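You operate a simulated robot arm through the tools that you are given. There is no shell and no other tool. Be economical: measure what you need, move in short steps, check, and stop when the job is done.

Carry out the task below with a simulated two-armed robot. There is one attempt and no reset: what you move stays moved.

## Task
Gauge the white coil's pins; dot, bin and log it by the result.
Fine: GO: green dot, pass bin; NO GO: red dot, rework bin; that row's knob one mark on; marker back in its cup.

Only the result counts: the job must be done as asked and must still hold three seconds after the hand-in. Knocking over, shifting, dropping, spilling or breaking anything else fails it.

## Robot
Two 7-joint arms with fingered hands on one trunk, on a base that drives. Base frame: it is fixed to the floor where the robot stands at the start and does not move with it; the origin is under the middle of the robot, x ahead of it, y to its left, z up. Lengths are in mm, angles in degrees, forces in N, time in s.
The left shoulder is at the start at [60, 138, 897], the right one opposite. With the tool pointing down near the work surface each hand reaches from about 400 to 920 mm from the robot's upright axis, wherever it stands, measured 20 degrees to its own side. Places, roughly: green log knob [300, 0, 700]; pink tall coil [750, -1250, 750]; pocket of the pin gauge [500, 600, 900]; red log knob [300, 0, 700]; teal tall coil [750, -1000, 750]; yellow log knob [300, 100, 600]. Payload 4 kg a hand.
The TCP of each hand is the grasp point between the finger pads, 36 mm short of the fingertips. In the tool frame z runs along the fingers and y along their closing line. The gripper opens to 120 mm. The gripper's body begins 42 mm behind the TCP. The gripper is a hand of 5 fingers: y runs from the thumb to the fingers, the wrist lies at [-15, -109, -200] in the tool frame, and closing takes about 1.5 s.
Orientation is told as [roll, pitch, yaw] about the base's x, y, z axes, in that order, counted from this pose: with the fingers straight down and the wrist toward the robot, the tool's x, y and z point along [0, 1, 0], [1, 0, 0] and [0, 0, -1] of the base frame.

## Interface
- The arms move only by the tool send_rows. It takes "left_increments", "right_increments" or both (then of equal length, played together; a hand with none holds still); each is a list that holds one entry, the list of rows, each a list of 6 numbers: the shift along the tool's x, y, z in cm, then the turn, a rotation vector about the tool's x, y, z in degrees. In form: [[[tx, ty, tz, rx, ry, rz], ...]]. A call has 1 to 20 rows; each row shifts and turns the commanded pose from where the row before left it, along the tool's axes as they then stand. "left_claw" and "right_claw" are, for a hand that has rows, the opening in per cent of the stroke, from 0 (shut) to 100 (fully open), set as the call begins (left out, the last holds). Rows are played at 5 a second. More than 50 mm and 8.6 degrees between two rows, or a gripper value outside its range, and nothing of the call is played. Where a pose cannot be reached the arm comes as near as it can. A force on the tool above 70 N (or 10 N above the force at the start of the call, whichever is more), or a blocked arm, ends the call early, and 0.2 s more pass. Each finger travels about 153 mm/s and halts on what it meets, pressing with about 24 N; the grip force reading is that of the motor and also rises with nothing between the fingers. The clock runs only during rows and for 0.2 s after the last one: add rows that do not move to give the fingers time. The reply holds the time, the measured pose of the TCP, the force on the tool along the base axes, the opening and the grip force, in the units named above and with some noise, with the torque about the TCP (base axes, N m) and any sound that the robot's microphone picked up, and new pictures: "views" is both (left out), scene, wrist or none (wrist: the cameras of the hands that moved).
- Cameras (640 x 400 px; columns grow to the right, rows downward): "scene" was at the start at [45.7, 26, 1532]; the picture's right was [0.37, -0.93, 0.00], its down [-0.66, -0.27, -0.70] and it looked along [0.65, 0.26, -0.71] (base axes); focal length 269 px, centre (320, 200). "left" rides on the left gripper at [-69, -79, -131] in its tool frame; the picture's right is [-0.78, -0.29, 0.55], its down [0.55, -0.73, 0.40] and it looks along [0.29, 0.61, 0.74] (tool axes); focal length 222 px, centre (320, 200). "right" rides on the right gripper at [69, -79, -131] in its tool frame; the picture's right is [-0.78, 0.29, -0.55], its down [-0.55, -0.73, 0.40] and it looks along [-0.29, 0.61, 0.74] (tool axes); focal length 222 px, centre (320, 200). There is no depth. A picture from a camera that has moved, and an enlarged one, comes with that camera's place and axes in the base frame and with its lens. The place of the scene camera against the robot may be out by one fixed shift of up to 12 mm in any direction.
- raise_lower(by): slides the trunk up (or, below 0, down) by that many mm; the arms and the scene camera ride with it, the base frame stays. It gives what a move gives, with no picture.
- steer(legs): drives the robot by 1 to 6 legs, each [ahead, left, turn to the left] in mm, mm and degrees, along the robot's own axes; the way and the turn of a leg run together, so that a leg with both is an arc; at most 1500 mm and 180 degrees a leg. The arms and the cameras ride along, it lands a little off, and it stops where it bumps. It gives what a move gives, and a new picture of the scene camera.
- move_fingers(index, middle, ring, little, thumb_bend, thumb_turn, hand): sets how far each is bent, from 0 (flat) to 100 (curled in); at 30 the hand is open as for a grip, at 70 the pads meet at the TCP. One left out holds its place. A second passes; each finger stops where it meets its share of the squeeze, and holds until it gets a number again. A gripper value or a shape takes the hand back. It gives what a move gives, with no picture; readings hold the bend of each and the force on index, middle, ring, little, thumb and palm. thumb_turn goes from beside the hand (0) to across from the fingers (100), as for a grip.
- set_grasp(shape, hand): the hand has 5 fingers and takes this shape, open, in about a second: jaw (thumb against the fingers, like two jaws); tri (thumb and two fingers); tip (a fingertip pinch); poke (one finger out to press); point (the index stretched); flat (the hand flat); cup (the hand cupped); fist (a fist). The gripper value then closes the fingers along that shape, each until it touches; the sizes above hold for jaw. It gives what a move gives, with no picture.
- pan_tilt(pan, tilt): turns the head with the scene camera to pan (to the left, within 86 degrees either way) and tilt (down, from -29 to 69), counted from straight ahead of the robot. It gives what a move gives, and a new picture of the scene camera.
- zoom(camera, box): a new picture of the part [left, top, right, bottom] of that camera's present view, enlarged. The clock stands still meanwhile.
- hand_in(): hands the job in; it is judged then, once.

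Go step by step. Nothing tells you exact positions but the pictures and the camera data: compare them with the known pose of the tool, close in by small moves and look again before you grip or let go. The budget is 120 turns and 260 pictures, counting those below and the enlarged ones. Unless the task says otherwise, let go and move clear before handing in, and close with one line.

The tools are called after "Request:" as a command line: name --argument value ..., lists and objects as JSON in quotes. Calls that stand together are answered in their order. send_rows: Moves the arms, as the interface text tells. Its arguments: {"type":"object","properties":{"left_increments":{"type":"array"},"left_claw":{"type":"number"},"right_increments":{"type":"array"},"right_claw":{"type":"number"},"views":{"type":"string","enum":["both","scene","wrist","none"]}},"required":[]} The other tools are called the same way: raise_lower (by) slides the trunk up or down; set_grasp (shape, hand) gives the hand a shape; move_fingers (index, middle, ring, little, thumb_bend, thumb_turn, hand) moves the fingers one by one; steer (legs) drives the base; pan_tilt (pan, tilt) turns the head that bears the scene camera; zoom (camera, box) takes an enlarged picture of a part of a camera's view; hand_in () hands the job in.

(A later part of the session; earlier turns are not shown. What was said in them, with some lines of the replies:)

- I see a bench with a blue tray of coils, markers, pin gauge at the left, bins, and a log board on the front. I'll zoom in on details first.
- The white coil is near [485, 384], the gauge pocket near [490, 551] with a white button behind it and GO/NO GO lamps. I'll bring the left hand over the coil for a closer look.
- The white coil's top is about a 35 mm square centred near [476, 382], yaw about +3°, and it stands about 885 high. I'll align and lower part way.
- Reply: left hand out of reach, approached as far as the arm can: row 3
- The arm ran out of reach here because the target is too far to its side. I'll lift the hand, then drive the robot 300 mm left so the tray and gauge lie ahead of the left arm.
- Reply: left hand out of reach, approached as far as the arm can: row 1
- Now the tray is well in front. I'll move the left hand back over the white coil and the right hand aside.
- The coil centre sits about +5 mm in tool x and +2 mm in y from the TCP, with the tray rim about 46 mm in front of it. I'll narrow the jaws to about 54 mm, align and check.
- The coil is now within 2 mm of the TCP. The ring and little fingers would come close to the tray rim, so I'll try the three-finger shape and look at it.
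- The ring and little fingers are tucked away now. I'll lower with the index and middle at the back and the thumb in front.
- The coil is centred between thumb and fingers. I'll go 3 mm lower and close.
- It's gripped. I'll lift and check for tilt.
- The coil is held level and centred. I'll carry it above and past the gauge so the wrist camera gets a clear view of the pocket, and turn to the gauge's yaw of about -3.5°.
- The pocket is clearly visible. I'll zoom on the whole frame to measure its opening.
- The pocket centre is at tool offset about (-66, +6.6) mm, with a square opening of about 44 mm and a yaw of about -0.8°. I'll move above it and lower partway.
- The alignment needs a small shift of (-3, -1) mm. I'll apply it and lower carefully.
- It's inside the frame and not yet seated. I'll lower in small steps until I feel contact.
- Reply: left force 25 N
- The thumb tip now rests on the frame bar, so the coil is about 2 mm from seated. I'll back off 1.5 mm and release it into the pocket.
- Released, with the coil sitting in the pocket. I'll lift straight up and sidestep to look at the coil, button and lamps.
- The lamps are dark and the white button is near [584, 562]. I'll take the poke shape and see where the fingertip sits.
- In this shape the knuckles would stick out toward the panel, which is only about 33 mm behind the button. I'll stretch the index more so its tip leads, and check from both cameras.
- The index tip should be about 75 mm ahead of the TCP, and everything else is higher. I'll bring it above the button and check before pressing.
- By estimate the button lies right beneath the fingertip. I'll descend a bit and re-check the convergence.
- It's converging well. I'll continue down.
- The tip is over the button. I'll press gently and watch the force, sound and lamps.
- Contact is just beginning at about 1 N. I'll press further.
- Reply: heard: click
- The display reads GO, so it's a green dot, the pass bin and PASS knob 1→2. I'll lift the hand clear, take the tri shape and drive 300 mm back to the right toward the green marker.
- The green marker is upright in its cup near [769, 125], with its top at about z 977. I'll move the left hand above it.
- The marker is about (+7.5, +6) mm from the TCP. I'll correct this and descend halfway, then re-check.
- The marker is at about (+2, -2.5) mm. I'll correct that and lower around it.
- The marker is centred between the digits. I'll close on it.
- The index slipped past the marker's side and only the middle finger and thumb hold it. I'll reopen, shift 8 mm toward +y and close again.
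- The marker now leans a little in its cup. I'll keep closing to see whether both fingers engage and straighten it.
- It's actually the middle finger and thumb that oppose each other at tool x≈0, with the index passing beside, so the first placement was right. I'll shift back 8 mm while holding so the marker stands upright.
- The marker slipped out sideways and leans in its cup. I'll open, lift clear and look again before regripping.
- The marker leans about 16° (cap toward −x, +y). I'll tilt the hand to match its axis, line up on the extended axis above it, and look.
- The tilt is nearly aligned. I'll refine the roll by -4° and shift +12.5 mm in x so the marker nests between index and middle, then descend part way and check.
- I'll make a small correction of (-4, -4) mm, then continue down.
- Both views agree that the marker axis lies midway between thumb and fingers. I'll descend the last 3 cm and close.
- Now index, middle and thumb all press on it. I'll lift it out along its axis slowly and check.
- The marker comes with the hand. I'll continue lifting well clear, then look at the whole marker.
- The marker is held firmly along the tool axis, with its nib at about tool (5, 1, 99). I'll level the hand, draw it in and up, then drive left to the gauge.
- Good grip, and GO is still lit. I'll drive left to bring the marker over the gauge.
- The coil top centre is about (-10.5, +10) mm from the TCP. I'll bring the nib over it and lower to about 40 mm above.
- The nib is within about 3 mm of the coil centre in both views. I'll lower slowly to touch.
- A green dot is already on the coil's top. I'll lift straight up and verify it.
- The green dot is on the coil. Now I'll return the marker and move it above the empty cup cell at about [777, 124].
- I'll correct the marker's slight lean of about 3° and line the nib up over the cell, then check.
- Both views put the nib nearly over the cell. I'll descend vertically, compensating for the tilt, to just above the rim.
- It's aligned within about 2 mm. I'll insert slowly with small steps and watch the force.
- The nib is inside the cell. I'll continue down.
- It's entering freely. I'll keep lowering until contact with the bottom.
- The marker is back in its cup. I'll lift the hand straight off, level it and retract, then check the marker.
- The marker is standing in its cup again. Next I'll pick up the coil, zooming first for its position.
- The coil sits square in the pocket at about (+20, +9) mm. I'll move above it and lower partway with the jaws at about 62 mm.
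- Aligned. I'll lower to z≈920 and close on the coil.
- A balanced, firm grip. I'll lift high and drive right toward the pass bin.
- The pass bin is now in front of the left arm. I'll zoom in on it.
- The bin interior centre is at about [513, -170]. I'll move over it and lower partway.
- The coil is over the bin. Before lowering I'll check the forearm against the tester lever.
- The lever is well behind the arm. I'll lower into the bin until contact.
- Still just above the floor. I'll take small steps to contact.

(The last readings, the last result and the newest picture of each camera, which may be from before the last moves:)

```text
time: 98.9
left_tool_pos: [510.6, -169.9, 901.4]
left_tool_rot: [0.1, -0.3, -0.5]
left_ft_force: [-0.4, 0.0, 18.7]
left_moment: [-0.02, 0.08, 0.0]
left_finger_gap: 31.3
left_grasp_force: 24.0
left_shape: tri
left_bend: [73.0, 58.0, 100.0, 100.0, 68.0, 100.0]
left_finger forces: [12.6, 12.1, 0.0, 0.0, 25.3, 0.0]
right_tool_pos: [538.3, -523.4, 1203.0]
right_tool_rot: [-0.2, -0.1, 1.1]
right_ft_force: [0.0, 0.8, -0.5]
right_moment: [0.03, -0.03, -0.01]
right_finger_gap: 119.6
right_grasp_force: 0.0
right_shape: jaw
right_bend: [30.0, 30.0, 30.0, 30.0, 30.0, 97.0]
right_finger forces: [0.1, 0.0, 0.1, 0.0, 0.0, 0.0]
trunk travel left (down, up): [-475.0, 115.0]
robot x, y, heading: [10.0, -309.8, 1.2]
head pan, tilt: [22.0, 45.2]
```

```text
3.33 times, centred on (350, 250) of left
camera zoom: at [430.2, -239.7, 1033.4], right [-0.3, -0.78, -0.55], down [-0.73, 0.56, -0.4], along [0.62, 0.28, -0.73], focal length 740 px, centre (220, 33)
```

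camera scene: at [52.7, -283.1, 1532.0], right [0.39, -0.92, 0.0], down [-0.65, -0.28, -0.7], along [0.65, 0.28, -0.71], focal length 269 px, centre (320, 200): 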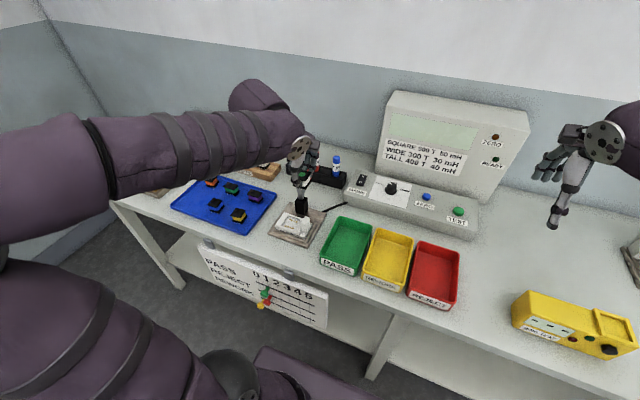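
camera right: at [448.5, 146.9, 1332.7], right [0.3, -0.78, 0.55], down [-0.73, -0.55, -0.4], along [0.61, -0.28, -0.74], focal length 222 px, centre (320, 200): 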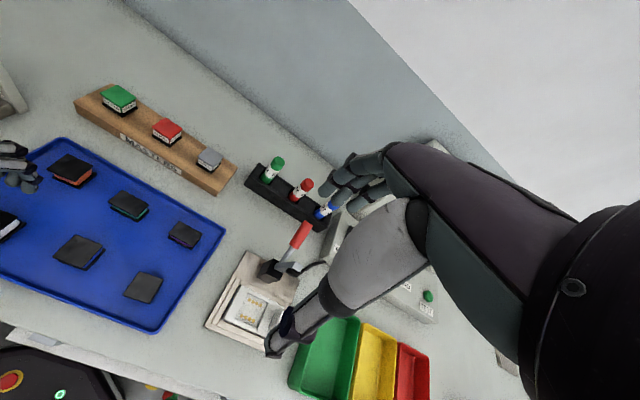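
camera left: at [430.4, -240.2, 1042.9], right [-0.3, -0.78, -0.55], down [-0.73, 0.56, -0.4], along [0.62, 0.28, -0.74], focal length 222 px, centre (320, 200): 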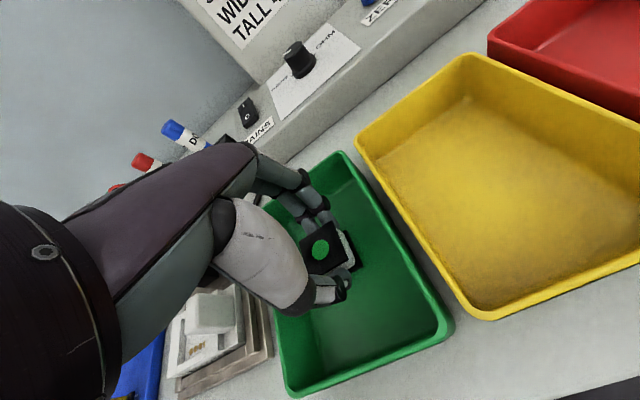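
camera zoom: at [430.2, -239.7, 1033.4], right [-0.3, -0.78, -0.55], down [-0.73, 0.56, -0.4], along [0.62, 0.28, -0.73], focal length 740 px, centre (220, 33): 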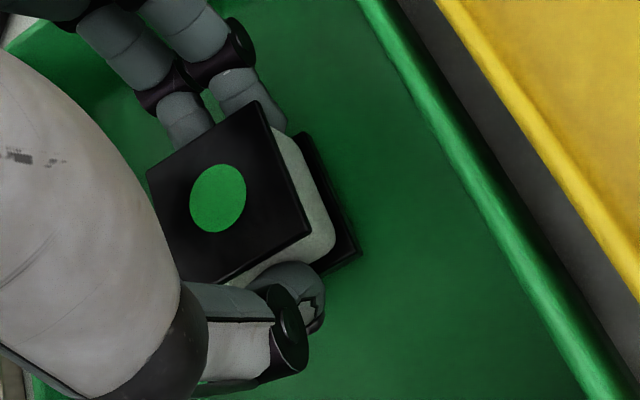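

The coil is on the bin floor. I'll ease off 1 mm, release and lift out.

Request:
send_rows --left_increments '[[[0, 0, -0.15, 0, 0, 0], [0, 0, 0, 0, 0, 0]]]' --views "none"

Request:
send_rows --left_increments '[[[0, 0, 0, 0, 0, 0], [0, 0, 0, 0, 0, 0], [0, 0, 0, 0, 0, 0], [0, 0, 0, 0, 0, 0]]]' --left_claw 58 --views "wrist"

Request:
send_rows --left_increments '[[[0, 0, -2, 0, 0, 0], [0, 0, -4, 0, 0, 0], [0, 0, -4, 0, 0, 0], [0, 0, -4, 0, 0, 0], [0, 0, -4, 0, 0, 0], [0, 0, -4, 0, 0, 0], [0, 0, 0, 0, 0, 0]]]' --views "wrist"

Request:
zoom --camera "scene" --box '[310, 200, 390, 290]'

```text
time: 99.5
left_tool_pos: [510.9, -170.8, 902.6]
left_tool_rot: [0.0, 0.0, -0.5]
left_ft_force: [1.7, -2.2, 9.7]
left_moment: [-0.09, -0.03, -0.03]
left_finger_gap: 30.9
left_grasp_force: 24.1
left_shape: tri
left_bend: [73.0, 58.0, 100.0, 100.0, 68.0, 100.0]
left_finger forces: [13.0, 12.5, 0.0, 0.0, 23.9, 0.0]
right_tool_pos: [537.4, -523.2, 1202.2]
right_tool_rot: [-0.1, 0.0, 1.0]
right_ft_force: [-0.8, -0.3, 1.4]
right_moment: [-0.01, -0.01, -0.01]
right_finger_gap: 119.9
right_grasp_force: 0.1
right_shape: jaw
right_bend: [30.0, 30.0, 30.0, 30.0, 30.0, 97.0]
right_finger forces: [0.0, 0.1, 0.0, 0.0, 0.0, 0.1]
trunk travel left (down, up): [-475.0, 115.0]
robot x, y, heading: [3.9, -307.2, 1.0]
head pan, tilt: [22.0, 45.2]
```

```text
time: 100.5
left_tool_pos: [510.1, -169.3, 902.7]
left_tool_rot: [0.0, 0.0, -0.5]
left_ft_force: [0.4, 0.1, 0.3]
left_moment: [0.01, 0.03, 0.02]
left_finger_gap: 69.2
left_grasp_force: 0.0
left_shape: tri
left_bend: [39.0, 43.0, 99.0, 99.0, 49.0, 100.0]
left_finger forces: [0.1, 0.0, 0.0, 0.0, 0.0, 0.0]
right_tool_pos: [538.3, -522.0, 1201.4]
right_tool_rot: [0.0, 0.0, 1.1]
right_ft_force: [0.3, 0.6, 0.3]
right_moment: [0.0, 0.0, 0.0]
right_finger_gap: 119.6
right_grasp_force: 0.1
right_shape: jaw
right_bend: [30.0, 30.0, 30.0, 30.0, 30.0, 97.0]
right_finger forces: [0.0, 0.0, 0.0, 0.0, 0.0, 0.0]
trunk travel left (down, up): [-475.0, 115.0]
robot x, y, heading: [9.5, -308.9, 1.1]
head pan, tilt: [22.0, 45.2]
camera left: at [430.6, -238.9, 1034.0], right [-0.3, -0.78, -0.55], down [-0.73, 0.56, -0.4], along [0.62, 0.28, -0.74], focal length 222 px, centre (320, 200)
```

left: 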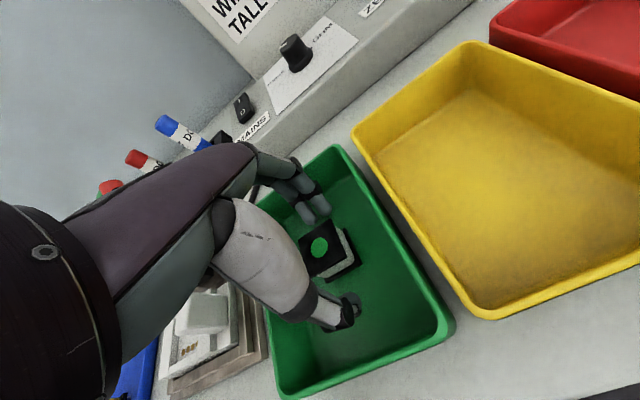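

```text
time: 102.1
left_tool_pos: [511.5, -172.6, 1121.9]
left_tool_rot: [0.0, 0.0, -0.6]
left_ft_force: [-0.5, 0.0, -0.1]
left_moment: [-0.01, -0.03, -0.01]
left_finger_gap: 69.4
left_grasp_force: 0.0
left_shape: tri
left_bend: [39.0, 43.0, 99.0, 99.0, 49.0, 100.0]
left_finger forces: [0.0, 0.1, 0.1, 0.0, 0.0, 0.0]
right_tool_pos: [539.0, -522.8, 1202.8]
right_tool_rot: [0.0, 0.0, 1.0]
right_ft_force: [0.4, 1.0, 0.4]
right_moment: [-0.01, -0.02, -0.01]
right_finger_gap: 119.8
right_grasp_force: 0.1
right_shape: jaw
right_bend: [30.0, 30.0, 30.0, 30.0, 30.0, 97.0]
right_finger forces: [0.0, 0.0, 0.0, 0.0, 0.0, 0.1]
trunk travel left (down, up): [-475.0, 115.0]
robot x, y, heading: [6.9, -310.6, 1.0]
head pan, tilt: [22.0, 45.2]
camera left: at [431.7, -241.3, 1254.3], right [-0.3, -0.78, -0.55], down [-0.73, 0.56, -0.4], along [0.62, 0.28, -0.74], focal length 222 px, centre (320, 200)
```

left: 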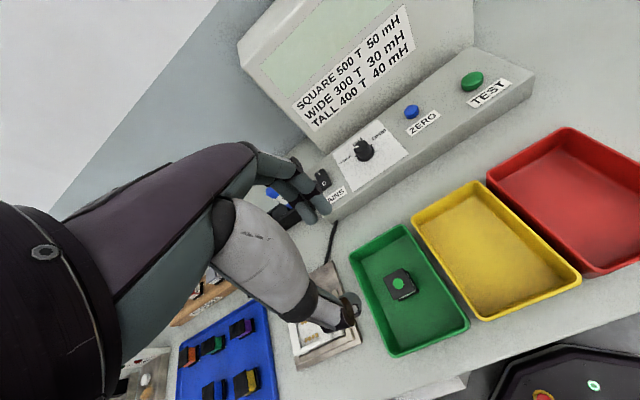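

```text
4.44 times, centred on (350, 245) of scene
camera zoom: at [52.7, -281.9, 1532.0], right [0.39, -0.92, 0.0], down [-0.65, -0.28, -0.7], along [0.65, 0.28, -0.71], focal length 1198 px, centre (187, 0)
```

zoom: 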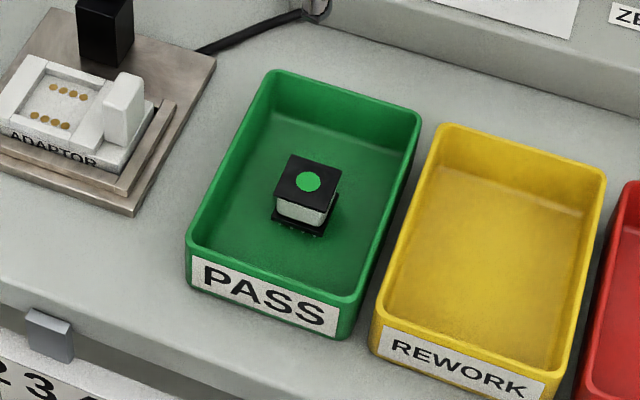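

The coil sits in the pass bin with its green dot. Now the log: I'll back the robot away, shift left and look at the board with the knobs.

Request:
steer --legs '[[-260, 0, -1], [0, 130, 0]]'

Request:
pan_tilt --pan 18 --tilt 50

```text
time: 104.9
left_tool_pos: [255.6, -49.6, 1121.8]
left_tool_rot: [0.0, 0.1, -1.4]
left_ft_force: [0.4, 0.7, 0.5]
left_moment: [-0.05, 0.02, 0.02]
left_finger_gap: 69.2
left_grasp_force: 0.0
left_shape: tri
left_bend: [39.0, 43.0, 99.0, 99.0, 49.0, 100.0]
left_finger forces: [0.0, 0.0, 0.0, 0.0, 0.1, 0.0]
right_tool_pos: [277.7, -401.1, 1202.2]
right_tool_rot: [-0.1, 0.0, 0.2]
right_ft_force: [-0.8, 0.1, 0.1]
right_moment: [-0.03, 0.03, -0.02]
right_finger_gap: 119.5
right_grasp_force: 0.0
right_shape: jaw
right_bend: [30.0, 30.0, 30.0, 30.0, 30.0, 97.0]
right_finger forces: [0.0, 0.0, 0.0, 0.1, 0.0, 0.1]
trunk travel left (down, up): [-475.0, 115.0]
robot x, y, heading: [-253.5, -177.6, -0.0]
head pan, tilt: [22.0, 45.2]
camera scene: at [-205.4, -152.4, 1532.0], right [0.38, -0.93, 0.0], down [-0.66, -0.27, -0.7], along [0.65, 0.26, -0.71], focal length 269 px, centre (320, 200)
```

scene: 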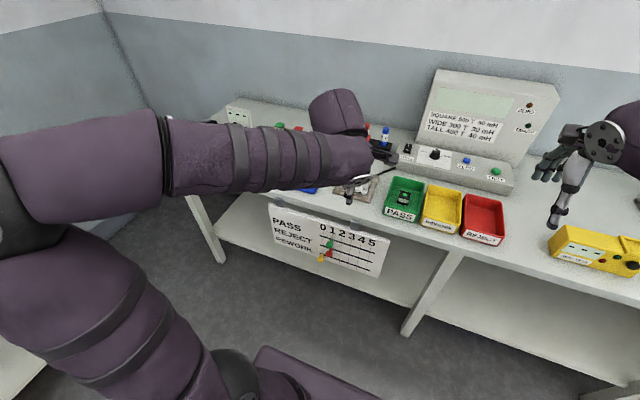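

```text
time: 105.5
left_tool_pos: [255.0, -50.8, 1121.4]
left_tool_rot: [0.2, 0.0, -1.4]
left_ft_force: [-0.1, 0.3, 0.7]
left_moment: [0.01, 0.03, 0.04]
left_finger_gap: 69.5
left_grasp_force: 0.2
left_shape: tri
left_bend: [39.0, 43.0, 99.0, 99.0, 49.0, 100.0]
left_finger forces: [0.0, 0.1, 0.0, 0.0, 0.1, 0.0]
right_tool_pos: [277.3, -403.0, 1202.2]
right_tool_rot: [-0.1, 0.0, 0.2]
right_ft_force: [0.0, 0.1, -0.4]
right_moment: [-0.02, 0.01, -0.01]
right_finger_gap: 119.9
right_grasp_force: 0.1
right_shape: jaw
right_bend: [30.0, 30.0, 30.0, 30.0, 30.0, 97.0]
right_finger forces: [0.0, 0.0, 0.0, 0.1, 0.0, 0.0]
trunk travel left (down, up): [-475.0, 115.0]
robot x, y, heading: [-253.8, -177.9, 0.0]
head pan, tilt: [18.0, 50.0]
camera scene: at [-207.4, -160.9, 1525.4], right [0.31, -0.95, 0.0], down [-0.73, -0.24, -0.64], along [0.61, 0.2, -0.77], focal length 269 px, centre (320, 200)
```

scene: 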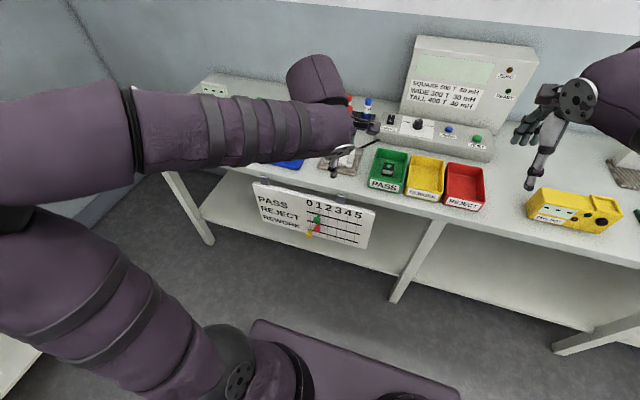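

Request:
zoom --camera "scene" --box '[240, 165, 390, 265]'

Request:
zoom --camera "scene" --box '[290, 190, 370, 250]'

```text
4.00 times, centred on (315, 215) of scene
camera zoom: at [-207.4, -160.9, 1525.4], right [0.31, -0.95, 0.0], down [-0.73, -0.24, -0.64], along [0.61, 0.2, -0.77], focal length 1078 px, centre (340, 140)
```

zoom: 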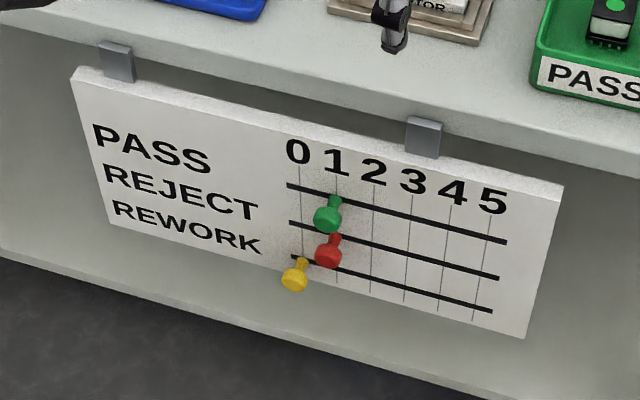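

```text
6.67 times, centred on (330, 220) of scene
camera zoom: at [-207.4, -160.9, 1525.4], right [0.31, -0.95, 0.0], down [-0.73, -0.24, -0.64], along [0.61, 0.2, -0.77], focal length 1796 px, centre (253, 67)
```

zoom: 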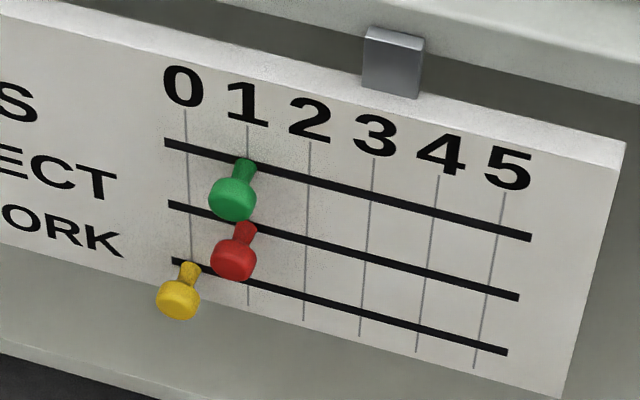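

The board face is at x≈370. The green knob is at about y 31, z 715 on mark 1, with a pitch of about 37 mm and rows about 60 mm apart. I'll lower the trunk, stretch the index and plan to push the knob from its left side.

Request:
raise_lower --by -130

Request:
move_fingers --hand "left" --index 25 --middle 100 --ring 100 --little 100 --thumb_bend 100 --thumb_turn 100

Request:
send_rows --left_increments '[[[4, -1, 2, 0, 0, 0], [4, -1, 3, 0, 0, 0], [4, 0, 3, 0, 0, 0], [0.5, 0, 3, 0, 0, 0], [0, 0, 0, 0, 0, 0]]]'

Request:
zoom --camera "scene" --box '[230, 120, 390, 240]'

```text
time: 107.1
left_tool_pos: [256.1, -51.9, 992.0]
left_tool_rot: [0.0, 0.0, -1.4]
left_ft_force: [0.0, -0.2, 0.4]
left_moment: [-0.01, -0.03, -0.01]
left_finger_gap: 69.2
left_grasp_force: 0.1
left_shape: tri
left_bend: [39.0, 43.0, 99.0, 99.0, 49.0, 100.0]
left_finger forces: [0.0, 0.0, 0.0, 0.1, 0.0, 0.1]
right_tool_pos: [277.8, -402.4, 1072.5]
right_tool_rot: [-0.1, -0.1, 0.3]
right_ft_force: [0.0, -0.6, -0.7]
right_moment: [0.03, 0.0, -0.01]
right_finger_gap: 119.7
right_grasp_force: 0.1
right_shape: jaw
right_bend: [30.0, 30.0, 30.0, 30.0, 30.0, 97.0]
right_finger forces: [0.0, 0.1, 0.1, 0.1, 0.0, 0.1]
trunk travel left (down, up): [-345.0, 245.0]
robot x, y, heading: [-254.1, -178.2, 0.0]
head pan, tilt: [18.0, 50.0]
```

```text
time: 108.1
left_tool_pos: [255.1, -50.9, 992.0]
left_tool_rot: [0.0, 0.0, -1.4]
left_ft_force: [-0.4, -0.1, -0.5]
left_moment: [0.0, -0.01, 0.03]
left_finger_gap: 37.9
left_grasp_force: 0.0
left_shape: fingers
left_bend: [25.0, 91.0, 100.0, 100.0, 100.0, 100.0]
left_finger forces: [0.0, 0.0, 0.0, 0.0, 0.0, 0.0]
right_tool_pos: [278.0, -400.3, 1071.8]
right_tool_rot: [0.1, 0.0, 0.2]
right_ft_force: [-1.1, -0.7, -0.6]
right_moment: [0.01, 0.02, -0.01]
right_finger_gap: 119.6
right_grasp_force: 0.0
right_shape: jaw
right_bend: [30.0, 30.0, 30.0, 30.0, 30.0, 97.0]
right_finger forces: [0.0, 0.0, 0.0, 0.1, 0.0, 0.0]
trunk travel left (down, up): [-345.0, 245.0]
robot x, y, heading: [-252.5, -180.9, 0.2]
head pan, tilt: [18.0, 50.0]
```

```text
refused: row 2 steps farther than a row can; nothing moved
```

```text
3.33 times, centred on (310, 180) of scene
camera zoom: at [-207.4, -160.8, 1395.4], right [0.31, -0.95, 0.0], down [-0.73, -0.24, -0.64], along [0.61, 0.2, -0.77], focal length 898 px, centre (353, 267)
```

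zoom: 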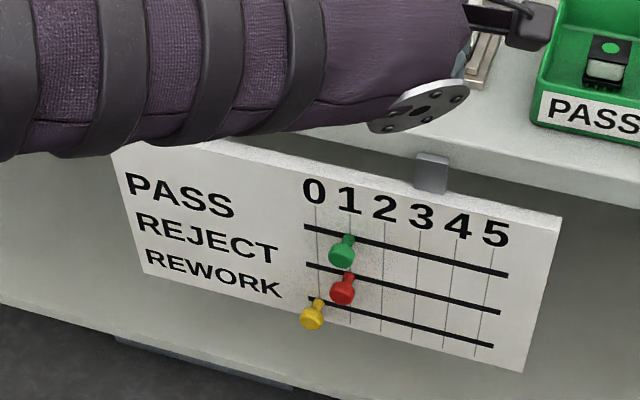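

I'll repeat that move with smaller steps.

Request:
send_rows --left_increments '[[[4, -0.5, 1, 0, 0, 0], [4, -0.5, 2, 0, 0, 0], [4, 0, 2, 0, 0, 0], [0.5, 0, 4, 0, 0, 0], [0, 0, 3, 0, 0, 0], [0, 0, 0, 0, 0, 0]]]'

Request:
zoom --camera "scene" --box '[230, 120, 390, 240]'

```text
time: 109.5
left_tool_pos: [247.2, 73.7, 872.5]
left_tool_rot: [0.0, -0.1, -1.4]
left_ft_force: [-0.3, -0.9, -0.4]
left_moment: [0.05, 0.02, -0.02]
left_finger_gap: 38.1
left_grasp_force: 0.1
left_shape: fingers
left_bend: [25.0, 91.0, 100.0, 100.0, 100.0, 100.0]
left_finger forces: [0.1, 0.0, 0.0, 0.1, 0.1, 0.1]
right_tool_pos: [277.1, -402.6, 1071.8]
right_tool_rot: [0.0, 0.1, 0.3]
right_ft_force: [0.6, -0.2, 0.0]
right_moment: [0.01, 0.01, 0.0]
right_finger_gap: 120.0
right_grasp_force: 0.0
right_shape: jaw
right_bend: [30.0, 30.0, 30.0, 30.0, 30.0, 97.0]
right_finger forces: [0.0, 0.0, 0.0, 0.0, 0.0, 0.1]
trunk travel left (down, up): [-345.0, 245.0]
robot x, y, heading: [-250.6, -179.4, 0.1]
head pan, tilt: [18.0, 50.0]
camera scene: at [-207.4, -160.7, 1395.4], right [0.31, -0.95, 0.0], down [-0.73, -0.24, -0.64], along [0.61, 0.2, -0.77], focal length 269 px, centre (320, 200)
camera left: at [165.4, 6.0, 1004.1], right [-0.31, -0.78, -0.55], down [-0.72, 0.57, -0.4], along [0.62, 0.27, -0.74], focal length 222 px, centre (320, 200)
```

scene: 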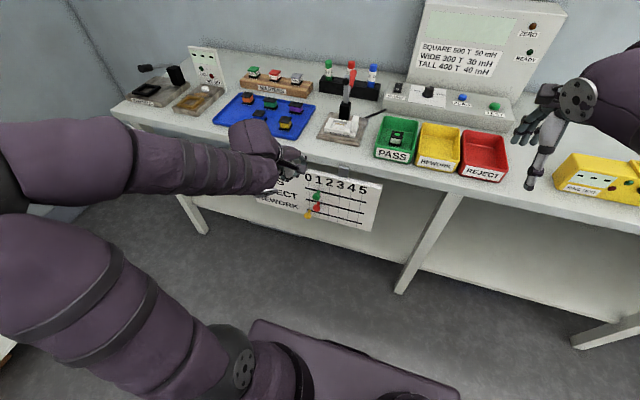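
left: 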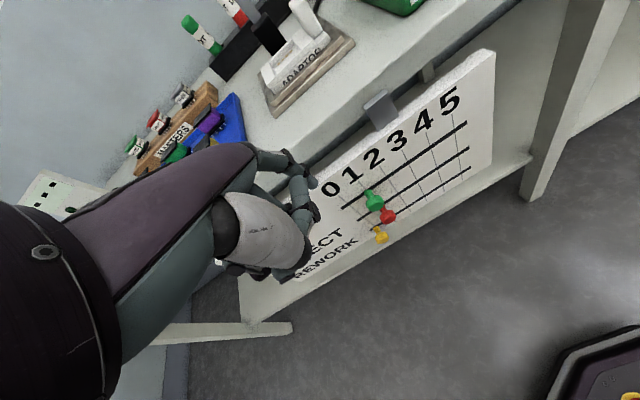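

```text
3.33 times, centred on (310, 180) of scene
camera zoom: at [-207.4, -160.7, 1395.4], right [0.31, -0.95, 0.0], down [-0.73, -0.24, -0.64], along [0.61, 0.2, -0.77], focal length 898 px, centre (353, 267)
```

zoom: 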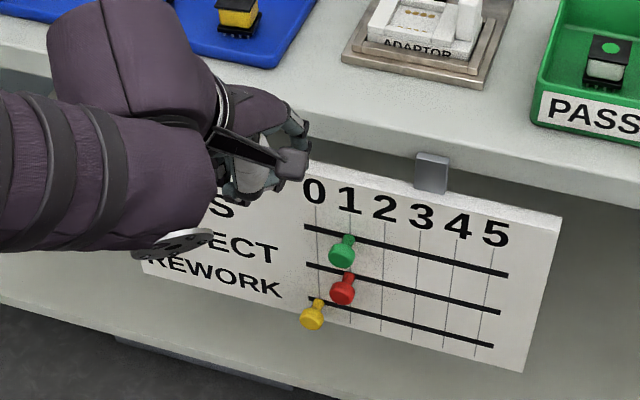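

The knob head measures [343, 34, 714] from the wrist camera too. I'll lower the index to its height, staying on its left.

Request:
send_rows --left_increments '[[[0, 0, 4, 0, 0, 0], [0, 0, 4, 0, 0, 0], [0, 0, 3, 0, 0, 0], [0, 0, 2, 0, 0, 0], [0, 0, 0, 0, 0, 0]]]' --views "wrist"

Request:
zoom --camera "left" --box '[250, 130, 410, 250]'

Request:
zoom --camera "scene" --box '[280, 160, 360, 220]'

```text
time: 110.7
left_tool_pos: [249.0, 75.7, 740.0]
left_tool_rot: [0.0, 0.0, -1.4]
left_ft_force: [1.2, 0.0, 0.0]
left_moment: [-0.01, -0.01, -0.01]
left_finger_gap: 37.9
left_grasp_force: 0.1
left_shape: fingers
left_bend: [25.0, 91.0, 100.0, 100.0, 100.0, 100.0]
left_finger forces: [0.0, 0.0, 0.0, 0.1, 0.0, 0.0]
right_tool_pos: [276.6, -402.5, 1072.1]
right_tool_rot: [0.0, 0.0, 0.1]
right_ft_force: [0.0, 0.3, -0.1]
right_moment: [0.0, -0.02, 0.02]
right_finger_gap: 119.7
right_grasp_force: 0.0
right_shape: jaw
right_bend: [30.0, 30.0, 30.0, 30.0, 30.0, 97.0]
right_finger forces: [0.1, 0.1, 0.0, 0.0, 0.0, 0.1]
trunk travel left (down, up): [-345.0, 245.0]
robot x, y, heading: [-249.3, -180.0, -0.1]
head pan, tilt: [18.0, 50.0]
camera left: at [167.6, 7.7, 873.1], right [-0.31, -0.78, -0.55], down [-0.72, 0.57, -0.4], along [0.62, 0.27, -0.74], focal length 222 px, centre (320, 200)
```

left: 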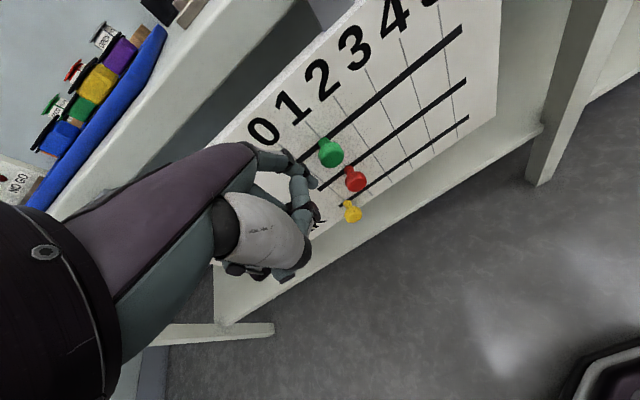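

```text
3.33 times, centred on (330, 190) of left
camera zoom: at [167.6, 7.7, 873.1], right [-0.31, -0.78, -0.55], down [-0.72, 0.57, -0.4], along [0.62, 0.27, -0.74], focal length 740 px, centre (287, 233)
```

zoom: 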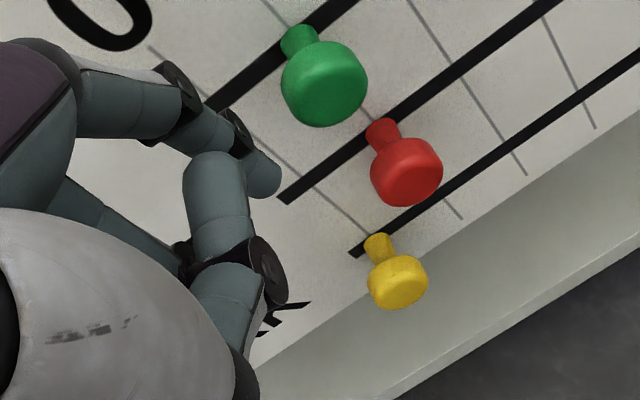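

```text
6.67 times, centred on (320, 190) of scene
camera zoom: at [-207.3, -160.6, 1395.4], right [0.31, -0.95, 0.0], down [-0.73, -0.24, -0.64], along [0.61, 0.2, -0.77], focal length 1796 px, centre (320, 267)
```

zoom: 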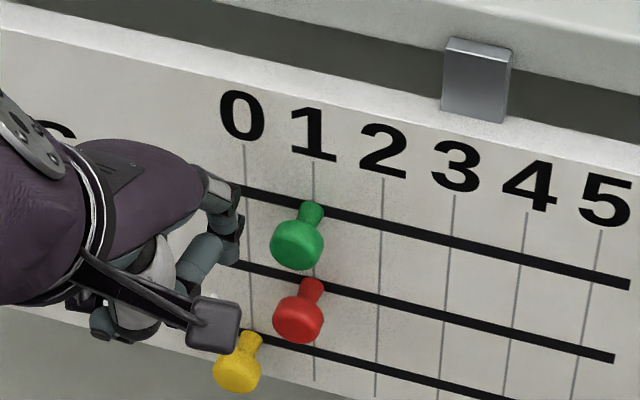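

The index tip is left of the head. I'll move 9 mm forward and then begin pushing toward mark 2.

Request:
send_rows --left_increments '[[[0, 0.9, 0, 0, 0, 0], [-1, 0, 0, 0, 0, 0], [-0.8, 0, 0, 0, 0, 0], [-0.7, 0, 0, 0, 0, 0], [0, 0, 0, 0, 0, 0]]]' --views "none"

Request:
zoom --camera "left" --box '[250, 130, 410, 250]'

Request:
zoom --camera "scene" --box '[280, 160, 360, 220]'

```text
time: 111.9
left_tool_pos: [257.7, 49.5, 741.9]
left_tool_rot: [-0.1, -0.1, -1.4]
left_ft_force: [0.3, 0.0, 0.2]
left_moment: [0.02, -0.02, 0.0]
left_finger_gap: 37.9
left_grasp_force: 0.1
left_shape: fingers
left_bend: [25.0, 91.0, 100.0, 100.0, 100.0, 100.0]
left_finger forces: [0.3, 0.0, 0.0, 0.1, 0.0, 0.0]
right_tool_pos: [278.0, -400.8, 1071.2]
right_tool_rot: [-0.1, 0.0, 0.1]
right_ft_force: [-0.7, 0.3, 0.1]
right_moment: [0.0, 0.02, -0.01]
right_finger_gap: 119.6
right_grasp_force: 0.0
right_shape: jaw
right_bend: [30.0, 30.0, 30.0, 30.0, 30.0, 97.0]
right_finger forces: [0.1, 0.1, 0.0, 0.0, 0.1, 0.1]
trunk travel left (down, up): [-345.0, 245.0]
robot x, y, heading: [-252.1, -182.1, 0.2]
head pan, tilt: [18.0, 50.0]
```

```text
3.33 times, centred on (330, 190) of left
camera zoom: at [176.0, -19.0, 873.7], right [-0.31, -0.78, -0.55], down [-0.72, 0.57, -0.4], along [0.62, 0.27, -0.74], focal length 740 px, centre (287, 233)
```

zoom: 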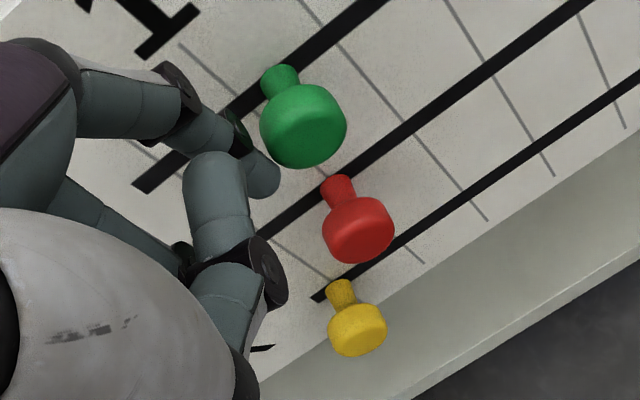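

```text
6.67 times, centred on (320, 190) of scene
camera zoom: at [-207.4, -160.7, 1395.4], right [0.31, -0.95, 0.0], down [-0.73, -0.24, -0.64], along [0.61, 0.2, -0.77], focal length 1796 px, centre (320, 267)
```

zoom: 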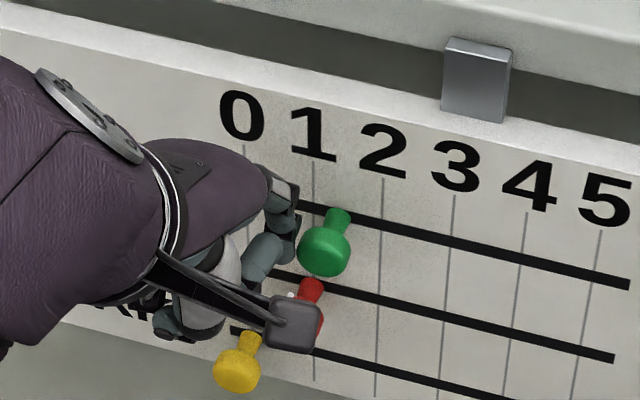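

The knob slides freely and has moved about 0.39 of a mark. I'll push 20 mm more, then fine-tune.

Request:
send_rows --left_increments '[[[-0.8, 0, 0, 0, 0, 0], [-0.7, 0, 0, 0, 0, 0], [-0.5, 0, 0, 0, 0, 0], [0, 0, 0, 0, 0, 0]]]' --views "none"

Request:
zoom --camera "left" --box '[250, 130, 410, 250]'

Request:
zoom --camera "scene" --box '[280, 160, 360, 220]'

```text
time: 112.9
left_tool_pos: [257.3, 28.8, 741.2]
left_tool_rot: [0.0, 0.1, -1.5]
left_ft_force: [0.7, -0.1, -0.4]
left_moment: [0.02, -0.01, -0.01]
left_finger_gap: 38.1
left_grasp_force: 0.0
left_shape: fingers
left_bend: [25.0, 91.0, 100.0, 100.0, 100.0, 100.0]
left_finger forces: [0.0, 0.0, 0.1, 0.0, 0.0, 0.0]
right_tool_pos: [277.3, -402.3, 1071.3]
right_tool_rot: [0.1, 0.0, 0.2]
right_ft_force: [0.0, 0.1, 0.3]
right_moment: [-0.01, 0.01, 0.0]
right_finger_gap: 119.5
right_grasp_force: 0.0
right_shape: jaw
right_bend: [30.0, 30.0, 30.0, 30.0, 30.0, 97.0]
right_finger forces: [0.1, 0.0, 0.1, 0.0, 0.0, 0.0]
trunk travel left (down, up): [-345.0, 245.0]
robot x, y, heading: [-249.7, -179.7, 0.1]
head pan, tilt: [18.0, 50.0]
```

```text
3.33 times, centred on (330, 190) of left
camera zoom: at [175.6, -39.6, 873.4], right [-0.31, -0.78, -0.55], down [-0.72, 0.57, -0.4], along [0.62, 0.27, -0.74], focal length 740 px, centre (287, 233)
```

zoom: 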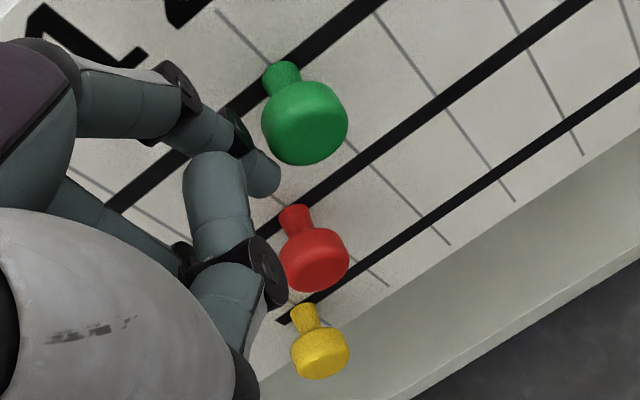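

```text
6.67 times, centred on (320, 190) of scene
camera zoom: at [-207.4, -160.7, 1395.4], right [0.31, -0.95, 0.0], down [-0.73, -0.24, -0.64], along [0.61, 0.2, -0.77], focal length 1796 px, centre (320, 267)
```

zoom: 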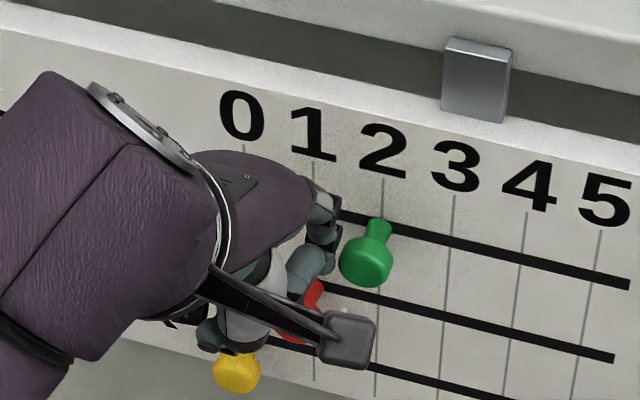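

The knob's stem is on mark 2. I'll withdraw to the left and back, then zoom to verify.

Request:
send_rows --left_increments '[[[1.5, 0, 0, 0, 0, 0], [1.5, -2, 0, 0, 0, 0], [0, -4, 0, 0, 0, 0], [0, -4, -1, 0, 0, 0], [0, 0, -4, 0, 0, 0], [0, 0, -4, 0, 0, 0], [0, 0, 0, 0, 0, 0]]]' --views "none"

Request:
zoom --camera "scene" --box '[290, 170, 350, 215]'

Request:
zoom --camera "left" --box '[300, 100, 440, 220]'

Request:
zoom --camera "scene" --box '[100, 40, 520, 240]'

```text
time: 114.5
left_tool_pos: [206.1, 66.2, 831.2]
left_tool_rot: [0.0, 0.1, -1.3]
left_ft_force: [-0.8, 0.1, -0.3]
left_moment: [-0.02, -0.03, -0.04]
left_finger_gap: 38.0
left_grasp_force: 0.0
left_shape: fingers
left_bend: [25.0, 91.0, 100.0, 100.0, 100.0, 100.0]
left_finger forces: [0.0, 0.0, 0.0, 0.1, 0.0, 0.0]
left hand out of reach, approached as far as the arm can: row 3, 4
right_tool_pos: [277.3, -401.9, 1072.3]
right_tool_rot: [0.0, 0.0, 0.1]
right_ft_force: [0.1, -0.6, 0.7]
right_moment: [0.0, 0.02, -0.04]
right_finger_gap: 119.4
right_grasp_force: 0.1
right_shape: jaw
right_bend: [30.0, 30.0, 30.0, 30.0, 30.0, 97.0]
right_finger forces: [0.0, 0.0, 0.0, 0.0, 0.0, 0.1]
trunk travel left (down, up): [-345.0, 245.0]
robot x, y, heading: [-250.6, -177.3, 0.2]
head pan, tilt: [18.0, 50.0]
```

```text
8.89 times, centred on (320, 192) of scene
camera zoom: at [-207.4, -160.6, 1395.3], right [0.31, -0.95, 0.0], down [-0.73, -0.24, -0.64], along [0.61, 0.2, -0.77], focal length 2395 px, centre (320, 267)
```

zoom: 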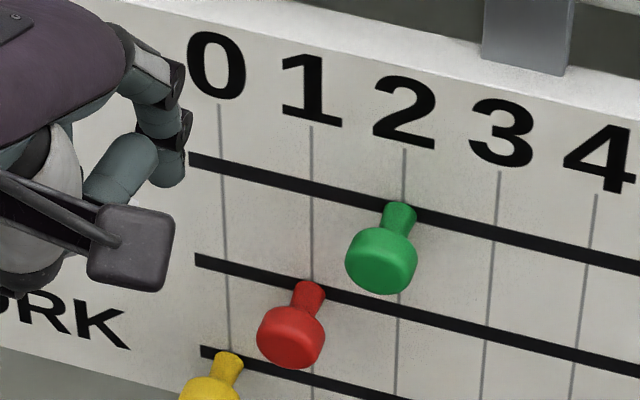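

```text
3.33 times, centred on (370, 160) of left
camera zoom: at [125.2, -1.1, 963.8], right [-0.31, -0.78, -0.55], down [-0.72, 0.57, -0.4], along [0.62, 0.27, -0.74], focal length 740 px, centre (153, 333)
```

zoom: 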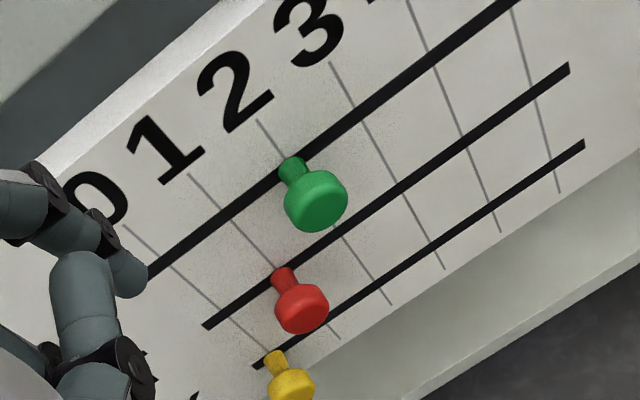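

```text
1.52 times, centred on (310, 140) of scene
camera zoom: at [-207.4, -160.6, 1395.3], right [0.31, -0.95, 0.0], down [-0.73, -0.24, -0.64], along [0.61, 0.2, -0.77], focal length 411 px, centre (335, 291)
```

zoom: 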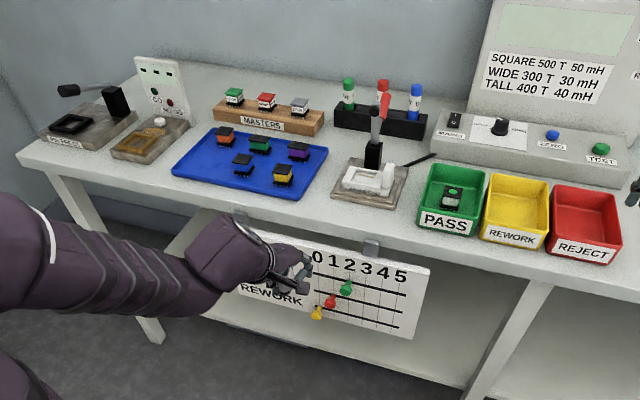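

Everything is in place: the green knob is on mark 2, red and yellow are unmoved, the dotted coil is in the pass bin, the marker is in its cup and the hands are clear. I'm handing in now.

Request:
hand_in

```text
The job is handed in.
```

The white coil gauged GO, so it has a green dot and is in the PASS bin. The PASS knob is moved from mark 1 to mark 2, and the green marker is back in its cup.
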